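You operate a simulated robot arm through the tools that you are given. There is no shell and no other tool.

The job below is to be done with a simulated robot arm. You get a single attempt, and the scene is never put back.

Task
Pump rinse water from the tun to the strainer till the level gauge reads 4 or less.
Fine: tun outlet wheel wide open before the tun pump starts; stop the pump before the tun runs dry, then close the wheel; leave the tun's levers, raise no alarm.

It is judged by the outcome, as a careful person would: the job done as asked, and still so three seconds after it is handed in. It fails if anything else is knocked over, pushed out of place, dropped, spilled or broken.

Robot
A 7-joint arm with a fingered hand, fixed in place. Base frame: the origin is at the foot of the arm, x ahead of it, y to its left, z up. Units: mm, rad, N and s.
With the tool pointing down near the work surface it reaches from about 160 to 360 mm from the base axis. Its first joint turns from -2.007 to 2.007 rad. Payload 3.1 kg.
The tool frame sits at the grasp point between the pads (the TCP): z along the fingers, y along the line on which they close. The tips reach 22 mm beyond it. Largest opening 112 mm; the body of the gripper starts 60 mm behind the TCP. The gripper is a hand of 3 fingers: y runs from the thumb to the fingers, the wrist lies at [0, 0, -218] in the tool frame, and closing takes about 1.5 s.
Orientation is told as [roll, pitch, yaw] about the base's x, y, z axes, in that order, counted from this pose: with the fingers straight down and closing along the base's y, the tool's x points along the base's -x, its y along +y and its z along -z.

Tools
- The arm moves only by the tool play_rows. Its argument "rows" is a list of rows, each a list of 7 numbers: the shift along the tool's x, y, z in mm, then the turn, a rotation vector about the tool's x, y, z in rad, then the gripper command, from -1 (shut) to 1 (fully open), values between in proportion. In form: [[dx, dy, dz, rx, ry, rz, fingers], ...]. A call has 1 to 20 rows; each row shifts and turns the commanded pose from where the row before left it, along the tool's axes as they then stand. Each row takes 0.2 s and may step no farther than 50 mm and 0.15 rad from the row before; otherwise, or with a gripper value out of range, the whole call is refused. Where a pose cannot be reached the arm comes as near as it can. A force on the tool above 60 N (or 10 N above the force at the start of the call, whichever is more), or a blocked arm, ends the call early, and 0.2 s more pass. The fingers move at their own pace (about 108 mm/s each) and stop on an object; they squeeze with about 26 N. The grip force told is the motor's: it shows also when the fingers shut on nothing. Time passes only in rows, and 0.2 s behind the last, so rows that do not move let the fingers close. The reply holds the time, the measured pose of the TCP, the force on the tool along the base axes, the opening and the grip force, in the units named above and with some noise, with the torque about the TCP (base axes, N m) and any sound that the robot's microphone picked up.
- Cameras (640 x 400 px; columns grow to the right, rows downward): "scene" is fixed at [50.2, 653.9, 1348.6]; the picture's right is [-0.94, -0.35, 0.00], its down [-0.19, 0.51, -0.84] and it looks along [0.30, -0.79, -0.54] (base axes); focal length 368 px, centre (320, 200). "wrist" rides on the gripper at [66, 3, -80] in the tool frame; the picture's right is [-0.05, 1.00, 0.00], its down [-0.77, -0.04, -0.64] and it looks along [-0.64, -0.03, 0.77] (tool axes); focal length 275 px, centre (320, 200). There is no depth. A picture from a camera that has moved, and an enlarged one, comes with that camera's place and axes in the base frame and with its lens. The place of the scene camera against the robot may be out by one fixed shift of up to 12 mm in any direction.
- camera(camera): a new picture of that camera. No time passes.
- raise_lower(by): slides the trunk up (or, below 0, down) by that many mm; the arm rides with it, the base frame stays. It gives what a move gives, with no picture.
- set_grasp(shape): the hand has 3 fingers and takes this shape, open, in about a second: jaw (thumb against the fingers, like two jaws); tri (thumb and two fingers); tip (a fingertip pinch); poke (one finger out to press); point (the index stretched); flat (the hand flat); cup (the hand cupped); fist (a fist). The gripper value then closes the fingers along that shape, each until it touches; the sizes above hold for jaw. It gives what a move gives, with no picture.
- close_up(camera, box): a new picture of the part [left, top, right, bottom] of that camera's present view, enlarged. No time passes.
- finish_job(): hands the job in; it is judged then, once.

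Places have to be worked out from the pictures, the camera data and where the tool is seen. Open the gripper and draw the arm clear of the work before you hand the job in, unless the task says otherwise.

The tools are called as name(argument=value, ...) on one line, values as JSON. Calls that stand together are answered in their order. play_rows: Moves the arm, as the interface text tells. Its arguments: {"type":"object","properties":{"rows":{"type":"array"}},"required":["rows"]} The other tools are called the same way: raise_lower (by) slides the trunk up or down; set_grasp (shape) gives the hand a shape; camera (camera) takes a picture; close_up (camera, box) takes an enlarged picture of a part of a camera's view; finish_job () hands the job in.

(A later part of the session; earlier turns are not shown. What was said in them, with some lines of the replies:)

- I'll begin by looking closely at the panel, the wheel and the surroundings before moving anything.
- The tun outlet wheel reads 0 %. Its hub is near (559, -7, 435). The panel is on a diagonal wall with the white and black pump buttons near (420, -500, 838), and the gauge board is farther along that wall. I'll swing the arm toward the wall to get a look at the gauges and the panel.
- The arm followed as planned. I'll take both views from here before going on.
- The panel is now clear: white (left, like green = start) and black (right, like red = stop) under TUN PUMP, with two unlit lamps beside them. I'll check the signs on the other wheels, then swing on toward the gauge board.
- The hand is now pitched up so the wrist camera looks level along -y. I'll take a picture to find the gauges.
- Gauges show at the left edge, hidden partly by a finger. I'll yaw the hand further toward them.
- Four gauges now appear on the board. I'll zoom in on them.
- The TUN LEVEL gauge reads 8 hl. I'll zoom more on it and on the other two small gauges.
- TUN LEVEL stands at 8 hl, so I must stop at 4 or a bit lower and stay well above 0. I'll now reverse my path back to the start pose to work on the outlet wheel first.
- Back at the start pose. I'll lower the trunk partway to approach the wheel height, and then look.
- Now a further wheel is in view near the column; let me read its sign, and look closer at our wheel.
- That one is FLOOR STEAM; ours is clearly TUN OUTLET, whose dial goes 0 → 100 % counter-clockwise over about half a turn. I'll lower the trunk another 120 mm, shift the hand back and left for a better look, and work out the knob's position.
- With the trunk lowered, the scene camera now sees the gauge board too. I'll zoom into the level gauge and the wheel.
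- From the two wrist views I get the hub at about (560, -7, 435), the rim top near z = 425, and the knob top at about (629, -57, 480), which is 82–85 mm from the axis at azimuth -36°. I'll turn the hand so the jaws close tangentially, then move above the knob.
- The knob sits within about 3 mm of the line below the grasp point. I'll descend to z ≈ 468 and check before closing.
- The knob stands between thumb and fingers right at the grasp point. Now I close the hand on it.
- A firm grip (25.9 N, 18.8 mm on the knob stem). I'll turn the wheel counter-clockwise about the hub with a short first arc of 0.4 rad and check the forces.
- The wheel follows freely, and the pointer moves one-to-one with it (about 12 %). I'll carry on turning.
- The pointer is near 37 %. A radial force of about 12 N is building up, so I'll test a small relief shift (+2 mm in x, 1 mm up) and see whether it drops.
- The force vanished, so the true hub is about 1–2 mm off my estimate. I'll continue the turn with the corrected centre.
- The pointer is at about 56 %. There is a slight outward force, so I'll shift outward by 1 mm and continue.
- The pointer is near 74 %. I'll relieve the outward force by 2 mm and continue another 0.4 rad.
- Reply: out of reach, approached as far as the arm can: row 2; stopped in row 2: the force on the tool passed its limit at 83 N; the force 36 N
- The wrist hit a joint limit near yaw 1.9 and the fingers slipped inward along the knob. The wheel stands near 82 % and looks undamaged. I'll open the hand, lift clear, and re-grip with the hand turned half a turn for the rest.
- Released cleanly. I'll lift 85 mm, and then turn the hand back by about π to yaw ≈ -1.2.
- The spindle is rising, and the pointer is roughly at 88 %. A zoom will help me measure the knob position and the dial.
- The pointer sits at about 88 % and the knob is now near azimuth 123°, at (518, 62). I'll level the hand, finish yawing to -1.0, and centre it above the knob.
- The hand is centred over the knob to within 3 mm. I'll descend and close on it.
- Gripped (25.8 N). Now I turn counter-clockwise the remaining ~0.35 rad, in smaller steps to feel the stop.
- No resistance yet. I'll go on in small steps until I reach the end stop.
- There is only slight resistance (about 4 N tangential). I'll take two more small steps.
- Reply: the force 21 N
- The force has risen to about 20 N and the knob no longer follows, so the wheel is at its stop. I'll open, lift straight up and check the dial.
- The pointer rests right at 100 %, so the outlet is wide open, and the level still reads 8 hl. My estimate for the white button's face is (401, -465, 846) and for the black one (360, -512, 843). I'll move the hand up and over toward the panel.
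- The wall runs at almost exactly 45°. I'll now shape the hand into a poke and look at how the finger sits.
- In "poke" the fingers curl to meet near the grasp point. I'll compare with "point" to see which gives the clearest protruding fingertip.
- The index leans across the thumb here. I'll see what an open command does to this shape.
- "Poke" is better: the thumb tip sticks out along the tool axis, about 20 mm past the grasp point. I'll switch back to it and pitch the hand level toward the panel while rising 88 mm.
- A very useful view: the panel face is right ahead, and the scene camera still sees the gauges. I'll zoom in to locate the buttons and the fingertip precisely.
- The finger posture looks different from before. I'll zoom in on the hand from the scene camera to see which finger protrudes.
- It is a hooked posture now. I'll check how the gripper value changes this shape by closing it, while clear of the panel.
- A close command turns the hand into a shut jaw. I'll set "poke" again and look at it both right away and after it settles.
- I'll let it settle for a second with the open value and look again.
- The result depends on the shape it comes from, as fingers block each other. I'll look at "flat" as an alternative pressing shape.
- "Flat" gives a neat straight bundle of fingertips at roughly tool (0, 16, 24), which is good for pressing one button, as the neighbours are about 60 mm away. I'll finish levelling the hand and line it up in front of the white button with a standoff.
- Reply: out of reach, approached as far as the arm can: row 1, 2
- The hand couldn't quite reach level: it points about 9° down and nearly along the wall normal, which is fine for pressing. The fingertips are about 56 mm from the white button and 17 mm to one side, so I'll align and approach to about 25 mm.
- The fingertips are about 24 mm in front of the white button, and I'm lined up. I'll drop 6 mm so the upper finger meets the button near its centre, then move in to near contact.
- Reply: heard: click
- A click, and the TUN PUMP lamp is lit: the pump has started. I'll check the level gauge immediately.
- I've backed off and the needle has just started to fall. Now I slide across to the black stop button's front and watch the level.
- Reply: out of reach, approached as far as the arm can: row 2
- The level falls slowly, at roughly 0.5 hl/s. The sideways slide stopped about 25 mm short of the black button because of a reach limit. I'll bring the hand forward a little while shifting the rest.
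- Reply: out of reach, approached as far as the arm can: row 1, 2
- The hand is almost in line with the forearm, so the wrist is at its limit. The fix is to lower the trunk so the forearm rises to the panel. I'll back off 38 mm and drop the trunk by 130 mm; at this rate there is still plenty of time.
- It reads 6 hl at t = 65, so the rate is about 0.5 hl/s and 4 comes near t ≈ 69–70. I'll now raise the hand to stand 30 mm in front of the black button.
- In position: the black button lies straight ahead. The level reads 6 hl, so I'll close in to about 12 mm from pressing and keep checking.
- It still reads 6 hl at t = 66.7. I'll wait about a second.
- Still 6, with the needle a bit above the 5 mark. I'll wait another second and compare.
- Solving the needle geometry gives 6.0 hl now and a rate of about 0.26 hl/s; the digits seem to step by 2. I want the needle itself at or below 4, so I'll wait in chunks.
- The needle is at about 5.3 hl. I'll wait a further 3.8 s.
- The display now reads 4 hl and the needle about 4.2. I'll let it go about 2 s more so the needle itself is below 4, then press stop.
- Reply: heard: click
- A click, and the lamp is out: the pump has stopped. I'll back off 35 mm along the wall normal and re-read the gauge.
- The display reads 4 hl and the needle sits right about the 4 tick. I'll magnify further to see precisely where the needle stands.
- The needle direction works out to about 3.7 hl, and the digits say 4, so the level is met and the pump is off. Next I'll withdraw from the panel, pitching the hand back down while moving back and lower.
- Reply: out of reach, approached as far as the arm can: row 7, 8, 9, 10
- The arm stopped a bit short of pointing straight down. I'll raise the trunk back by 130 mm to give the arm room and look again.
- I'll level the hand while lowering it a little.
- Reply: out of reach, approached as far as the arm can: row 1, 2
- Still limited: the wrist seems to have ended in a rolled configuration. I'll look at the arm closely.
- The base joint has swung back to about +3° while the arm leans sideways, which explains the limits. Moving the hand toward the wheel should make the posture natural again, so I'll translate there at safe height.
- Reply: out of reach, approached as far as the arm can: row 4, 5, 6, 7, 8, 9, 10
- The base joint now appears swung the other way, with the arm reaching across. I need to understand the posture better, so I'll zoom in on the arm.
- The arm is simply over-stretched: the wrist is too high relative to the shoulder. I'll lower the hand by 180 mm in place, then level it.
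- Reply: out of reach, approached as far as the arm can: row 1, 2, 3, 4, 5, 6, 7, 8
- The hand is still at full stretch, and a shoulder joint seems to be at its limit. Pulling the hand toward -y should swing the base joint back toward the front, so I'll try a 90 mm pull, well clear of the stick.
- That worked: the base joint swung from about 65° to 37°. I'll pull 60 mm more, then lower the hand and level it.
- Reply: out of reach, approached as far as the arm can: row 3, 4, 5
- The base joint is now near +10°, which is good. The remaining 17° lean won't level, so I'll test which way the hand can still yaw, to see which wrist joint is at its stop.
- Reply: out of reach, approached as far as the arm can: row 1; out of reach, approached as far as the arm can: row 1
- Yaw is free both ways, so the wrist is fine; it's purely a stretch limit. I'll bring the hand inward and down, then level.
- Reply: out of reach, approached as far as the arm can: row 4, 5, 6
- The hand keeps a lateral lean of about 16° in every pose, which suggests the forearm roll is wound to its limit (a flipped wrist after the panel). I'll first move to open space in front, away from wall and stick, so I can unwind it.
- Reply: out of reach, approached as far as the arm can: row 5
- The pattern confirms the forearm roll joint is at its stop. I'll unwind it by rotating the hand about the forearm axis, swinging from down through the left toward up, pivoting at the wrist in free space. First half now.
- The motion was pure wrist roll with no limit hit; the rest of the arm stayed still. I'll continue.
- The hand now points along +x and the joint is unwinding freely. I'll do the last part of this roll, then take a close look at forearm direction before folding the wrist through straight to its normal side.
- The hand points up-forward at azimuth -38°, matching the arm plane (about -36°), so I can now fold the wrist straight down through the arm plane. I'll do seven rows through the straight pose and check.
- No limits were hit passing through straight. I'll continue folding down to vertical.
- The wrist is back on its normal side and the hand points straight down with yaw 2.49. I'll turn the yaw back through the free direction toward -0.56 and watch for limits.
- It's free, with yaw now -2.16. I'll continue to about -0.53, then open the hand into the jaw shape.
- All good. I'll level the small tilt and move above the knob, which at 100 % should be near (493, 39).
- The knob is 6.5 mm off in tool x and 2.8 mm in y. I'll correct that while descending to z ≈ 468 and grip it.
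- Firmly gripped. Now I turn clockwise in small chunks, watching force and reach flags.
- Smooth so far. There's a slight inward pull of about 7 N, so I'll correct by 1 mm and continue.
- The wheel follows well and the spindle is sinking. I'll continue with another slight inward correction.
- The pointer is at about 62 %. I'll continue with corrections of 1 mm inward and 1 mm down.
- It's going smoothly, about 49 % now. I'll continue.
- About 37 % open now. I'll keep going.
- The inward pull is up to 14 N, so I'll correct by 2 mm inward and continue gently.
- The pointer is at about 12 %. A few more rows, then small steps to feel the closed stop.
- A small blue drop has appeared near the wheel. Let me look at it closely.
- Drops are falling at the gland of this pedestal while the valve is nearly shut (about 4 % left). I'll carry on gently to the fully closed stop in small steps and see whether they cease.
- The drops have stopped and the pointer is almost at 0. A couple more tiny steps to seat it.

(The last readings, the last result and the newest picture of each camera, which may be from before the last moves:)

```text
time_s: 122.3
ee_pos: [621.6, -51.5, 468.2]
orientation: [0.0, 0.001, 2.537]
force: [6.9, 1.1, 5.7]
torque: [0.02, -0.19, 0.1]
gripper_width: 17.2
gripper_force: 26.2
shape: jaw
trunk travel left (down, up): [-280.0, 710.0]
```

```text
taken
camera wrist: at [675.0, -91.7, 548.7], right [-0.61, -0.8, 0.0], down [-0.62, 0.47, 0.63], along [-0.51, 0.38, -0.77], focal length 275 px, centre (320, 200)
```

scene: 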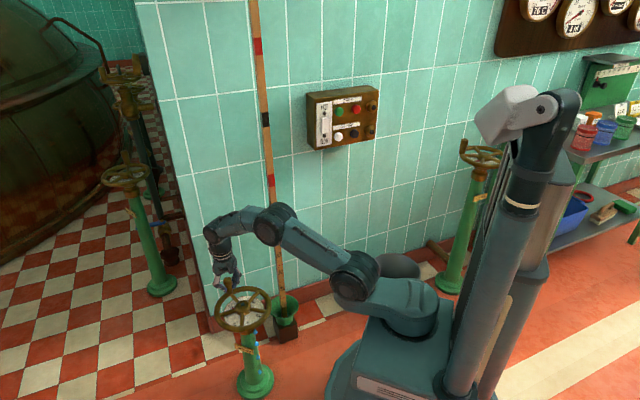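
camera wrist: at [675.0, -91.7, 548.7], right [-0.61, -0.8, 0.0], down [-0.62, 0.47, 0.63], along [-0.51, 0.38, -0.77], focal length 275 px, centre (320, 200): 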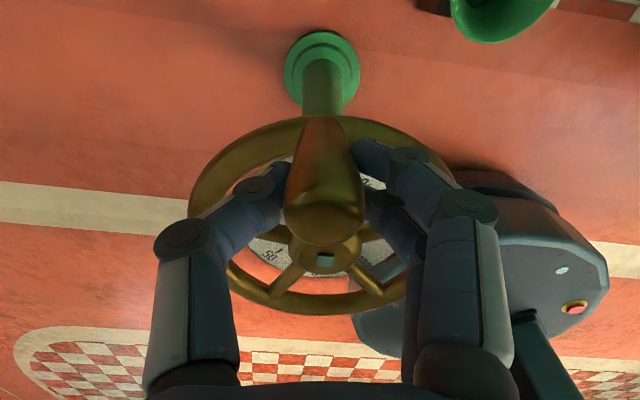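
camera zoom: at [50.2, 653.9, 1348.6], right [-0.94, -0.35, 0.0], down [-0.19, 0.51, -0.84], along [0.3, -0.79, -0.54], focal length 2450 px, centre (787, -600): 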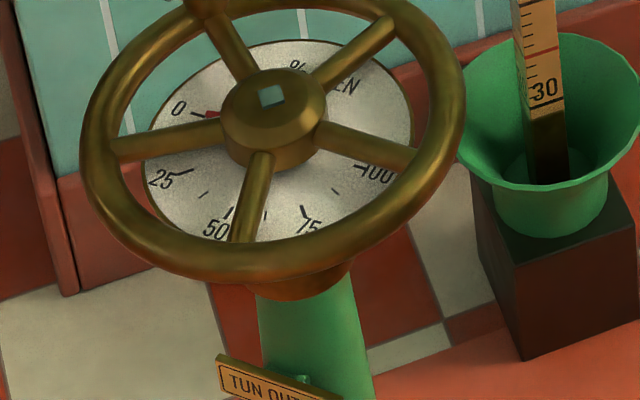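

The pointer is at the 0 tick. One more light nudge to confirm it's against the stop.

play_rows(rows=[[0, 2.3, 0, 0, 0, 0.03, -1], [0, 0, 0, 0, 0, 0, -1]])

play_rows(rows=[[0, 2.3, 0, 0, 0, 0.03, -1], [0, 0, 0, 0, 0, 0, -1]])

close_up(camera="scene", box=[225, 290, 275, 350])

```text
time_s: 123.0
ee_pos: [621.3, -52.5, 468.9]
orientation: [-0.001, 0.002, 2.51]
force: [9.9, 6.5, 7.3]
torque: [0.17, -0.16, 0.2]
gripper_width: 17.0
gripper_force: 26.0
shape: jaw
trunk travel left (down, up): [-280.0, 710.0]
```

```text
time_s: 123.5
ee_pos: [621.0, -53.6, 467.8]
orientation: [-0.002, 0.0, 2.481]
force: [11.8, 11.6, 6.9]
torque: [0.35, -0.28, 0.27]
gripper_width: 17.6
gripper_force: 26.3
shape: jaw
trunk travel left (down, up): [-280.0, 710.0]
```

```text
6.67 times, centred on (250, 320) of scene
camera zoom: at [50.2, 653.9, 1348.6], right [-0.94, -0.35, 0.0], down [-0.19, 0.51, -0.84], along [0.3, -0.79, -0.54], focal length 2450 px, centre (787, -600)
```

zoom: 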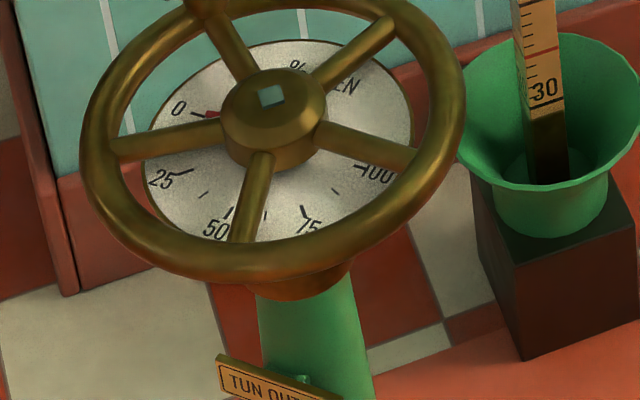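

The tangential force rose to about 16 N with no movement: the valve is fully closed. I'll relax that push, open the hand, and lift straight up.

play_rows(rows=[[0, -2.3, 0, 0, 0, -0.03, -1], [0, 0, 0, 0, 0, 0, -0.3], [0, 0, 0, 0, 0, 0, 0.3], [0, 0, 0, 0, 0, 0, 1], [0, 0, 0, 0, 0, 0, 1], [0, 0, 0, 0, 0, 0, 1], [0, 0, -40, 0, 0, 0, 1], [0, 0, -40, 0, 0, 0, 1], [0, 0, -40, 0, 0, 0, 1], [0, 0, 0, 0, 0, 0, 1]])

close_up(camera="scene", box=[200, 250, 290, 340])

camera(camera="wrist")

close_up(camera="scene", box=[555, 0, 615, 40])

```text
time_s: 125.8
ee_pos: [620.8, -53.5, 588.0]
orientation: [0.002, -0.001, 2.508]
force: [-0.2, 0.7, -1.0]
torque: [0.0, 0.03, 0.05]
gripper_width: 111.8
gripper_force: 0.1
shape: jaw
trunk travel left (down, up): [-280.0, 710.0]
```

```text
4.44 times, centred on (245, 295) of scene
camera zoom: at [50.2, 653.9, 1348.6], right [-0.94, -0.35, 0.0], down [-0.19, 0.51, -0.84], along [0.3, -0.79, -0.54], focal length 1634 px, centre (653, -222)
```

zoom: 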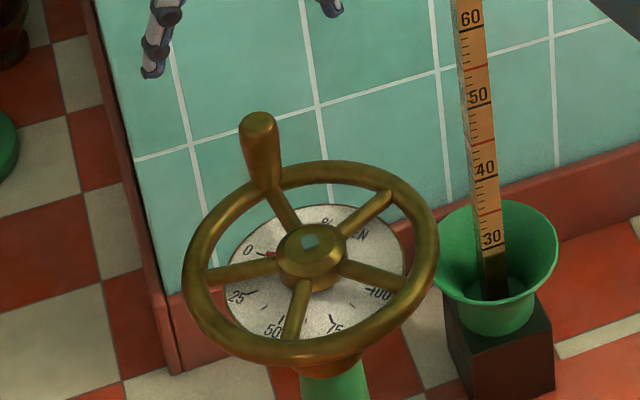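

```text
taken
camera wrist: at [672.6, -94.9, 668.5], right [-0.63, -0.78, 0.0], down [-0.6, 0.49, 0.64], along [-0.5, 0.4, -0.77], focal length 275 px, centre (320, 200)
```

wrist: 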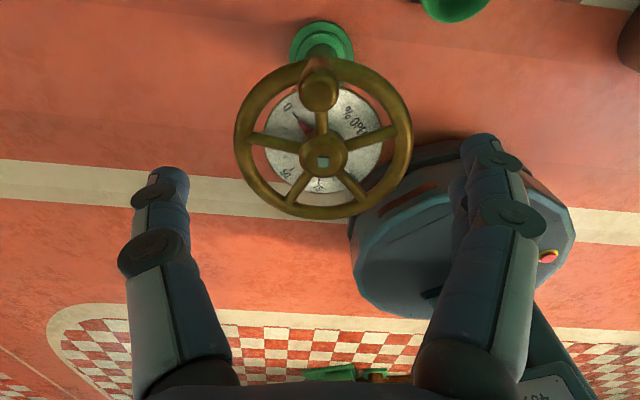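

```text
10.00 times, centred on (585, 20) of scene
camera zoom: at [50.2, 653.9, 1348.6], right [-0.94, -0.35, 0.0], down [-0.19, 0.51, -0.84], along [0.3, -0.79, -0.54], focal length 3676 px, centre (-2330, 2000)
```

zoom: 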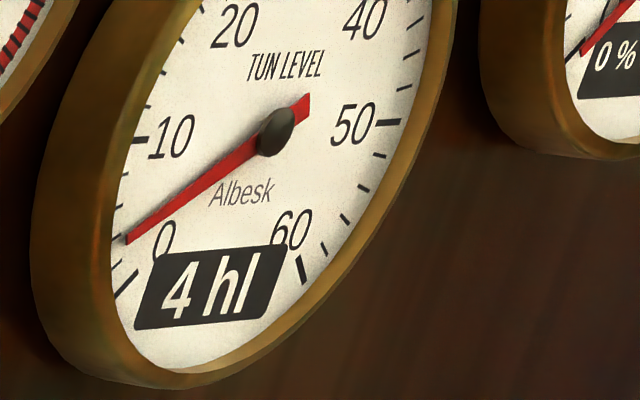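

Wheel reading 0 and level still 4 hl. I'll check the dial and the floor around the pedestal for any drips.

close_up(camera="wrist", box=[220, 20, 430, 230])

close_up(camera="scene", box=[200, 300, 320, 400])

camera(camera="scene")

```text
1.90 times, centred on (325, 125) of wrist
camera zoom: at [672.6, -94.9, 668.5], right [-0.63, -0.78, 0.0], down [-0.6, 0.49, 0.64], along [-0.5, 0.4, -0.77], focal length 524 px, centre (310, 343)
```

zoom: 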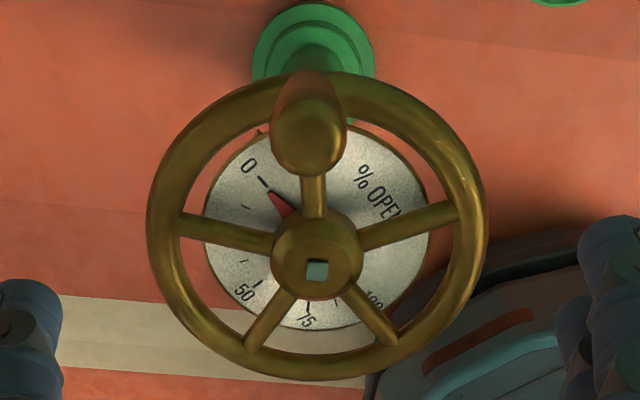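

```text
4.00 times, centred on (260, 350) of scene
camera zoom: at [50.2, 653.9, 1348.6], right [-0.94, -0.35, 0.0], down [-0.19, 0.51, -0.84], along [0.3, -0.79, -0.54], focal length 1470 px, centre (560, -400)
```

zoom: 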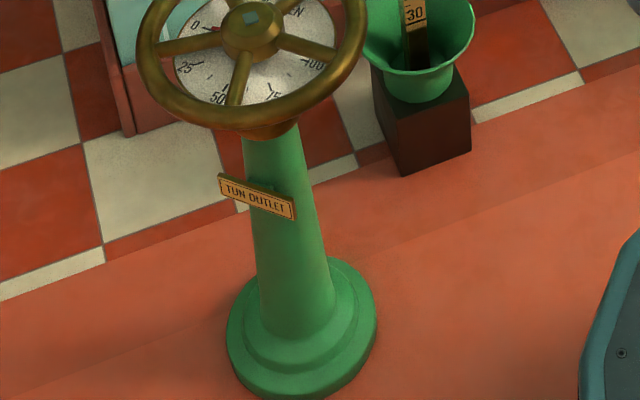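

```text
taken
```

scene: 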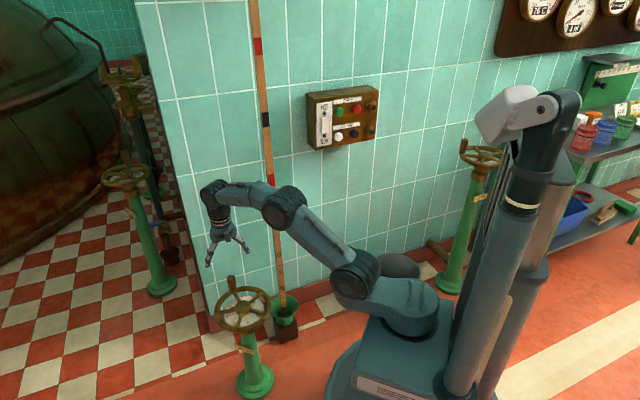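

The pointer rests on 0, there are no drips or puddle, the pump lamp is off and the level shows 4 hl. I'll draw the open hand back and up, clear of the wheel.

play_rows(rows=[[-30.6, 22.5, -20, 0, 0, 0, 1], [-30.6, 22.5, -20, 0, 0, 0, 1], [-30.6, 22.5, -20, 0, 0, 0, 1], [-30.6, 22.5, -20, 0, 0, 0, 1], [-30.6, 22.5, -20, 0, 0, 0, 1], [0, 0, 0, 0, 0, 0, 1]])

camera(camera="scene")

close_up(camera="scene", box=[295, 75, 415, 195])

close_up(camera="scene", box=[510, 0, 640, 80])

close_up(camera="scene", box=[200, 265, 290, 400])

```text
time_s: 127.2
ee_pos: [432.9, -52.0, 689.4]
orientation: [0.0, -0.001, 2.51]
force: [0.3, -0.2, 0.4]
torque: [-0.02, -0.01, -0.03]
gripper_width: 112.0
gripper_force: 0.1
shape: jaw
trunk travel left (down, up): [-280.0, 710.0]
```

```text
taken
```

scene: 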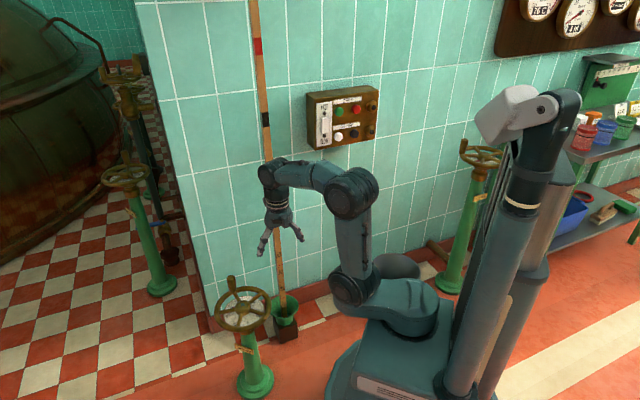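

```text
3.33 times, centred on (355, 135) of scene
camera zoom: at [50.2, 653.9, 1348.6], right [-0.94, -0.35, 0.0], down [-0.19, 0.51, -0.84], along [0.3, -0.79, -0.54], focal length 1225 px, centre (203, 417)
```

zoom: 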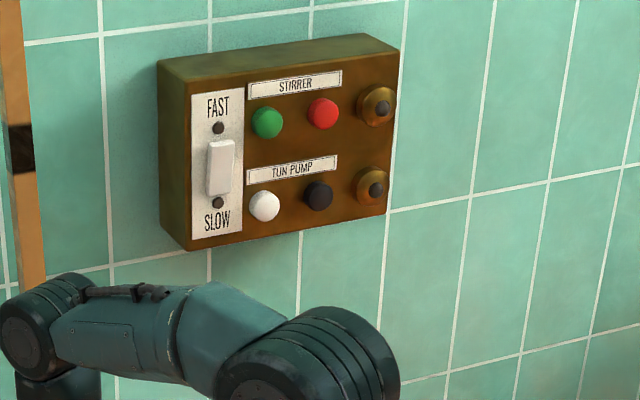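

```text
4.92 times, centred on (575, 40) of scene
camera zoom: at [50.2, 653.9, 1348.6], right [-0.94, -0.35, 0.0], down [-0.19, 0.51, -0.84], along [0.3, -0.79, -0.54], focal length 1810 px, centre (-935, 988)
```

zoom: 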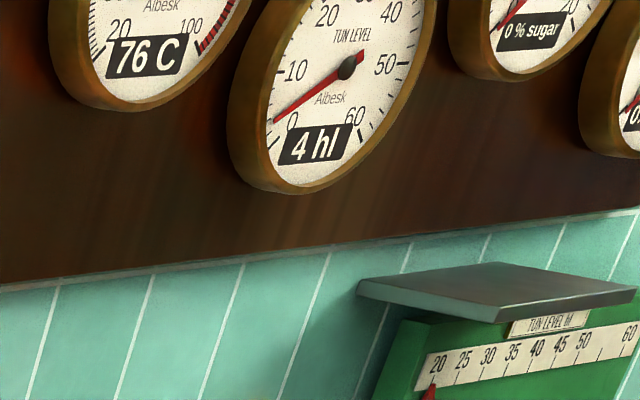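

```text
2.96 times, centred on (245, 332) of scene
camera zoom: at [50.2, 653.9, 1348.6], right [-0.94, -0.35, 0.0], down [-0.19, 0.51, -0.84], along [0.3, -0.79, -0.54], focal length 1089 px, centre (542, -193)
```

zoom: 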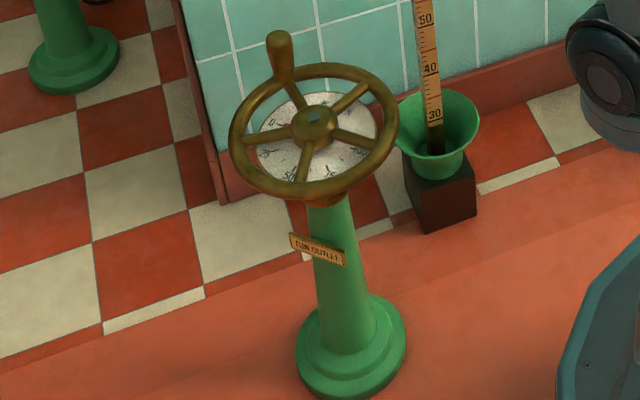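

Everything is in its final state: level gauge 4 hl (needle just under 4), pump lamp off, outlet wheel at 0, the panel and other items untouched, and the hand open and clear. Handing in.

finish_job()

```text
The job is handed in.
```

The tun was pumped down to a gauge reading of 4 hl (the needle sits at about 3.7). The pump is off and the tun outlet wheel is closed again. The job is handed in; I don't have the verdict.

- **Outlet and pump order:** I turned the tun outlet wheel to 100 % against its stop before starting the pump. I stopped the pump well before the tun ran dry, then closed the wheel to 0 against its stop.
- **Drips while closing:** A few drops appeared at the base of the wheel's spindle at about 4 % open. They stopped once the wheel was closed, and I saw no puddle afterwards.
- **Arm slip:** Partway through opening, the wrist reached the end of its travel. The fingers slipped on the wheel's knob and the force spiked to 83 N. The wheel looked undamaged and turned normally afterwards.
- **Left as asked:** I did not touch the tun's levers, the stirrer controls or the speed switch. I saw no alarm. The hand is open and clear of the wheel and panel.
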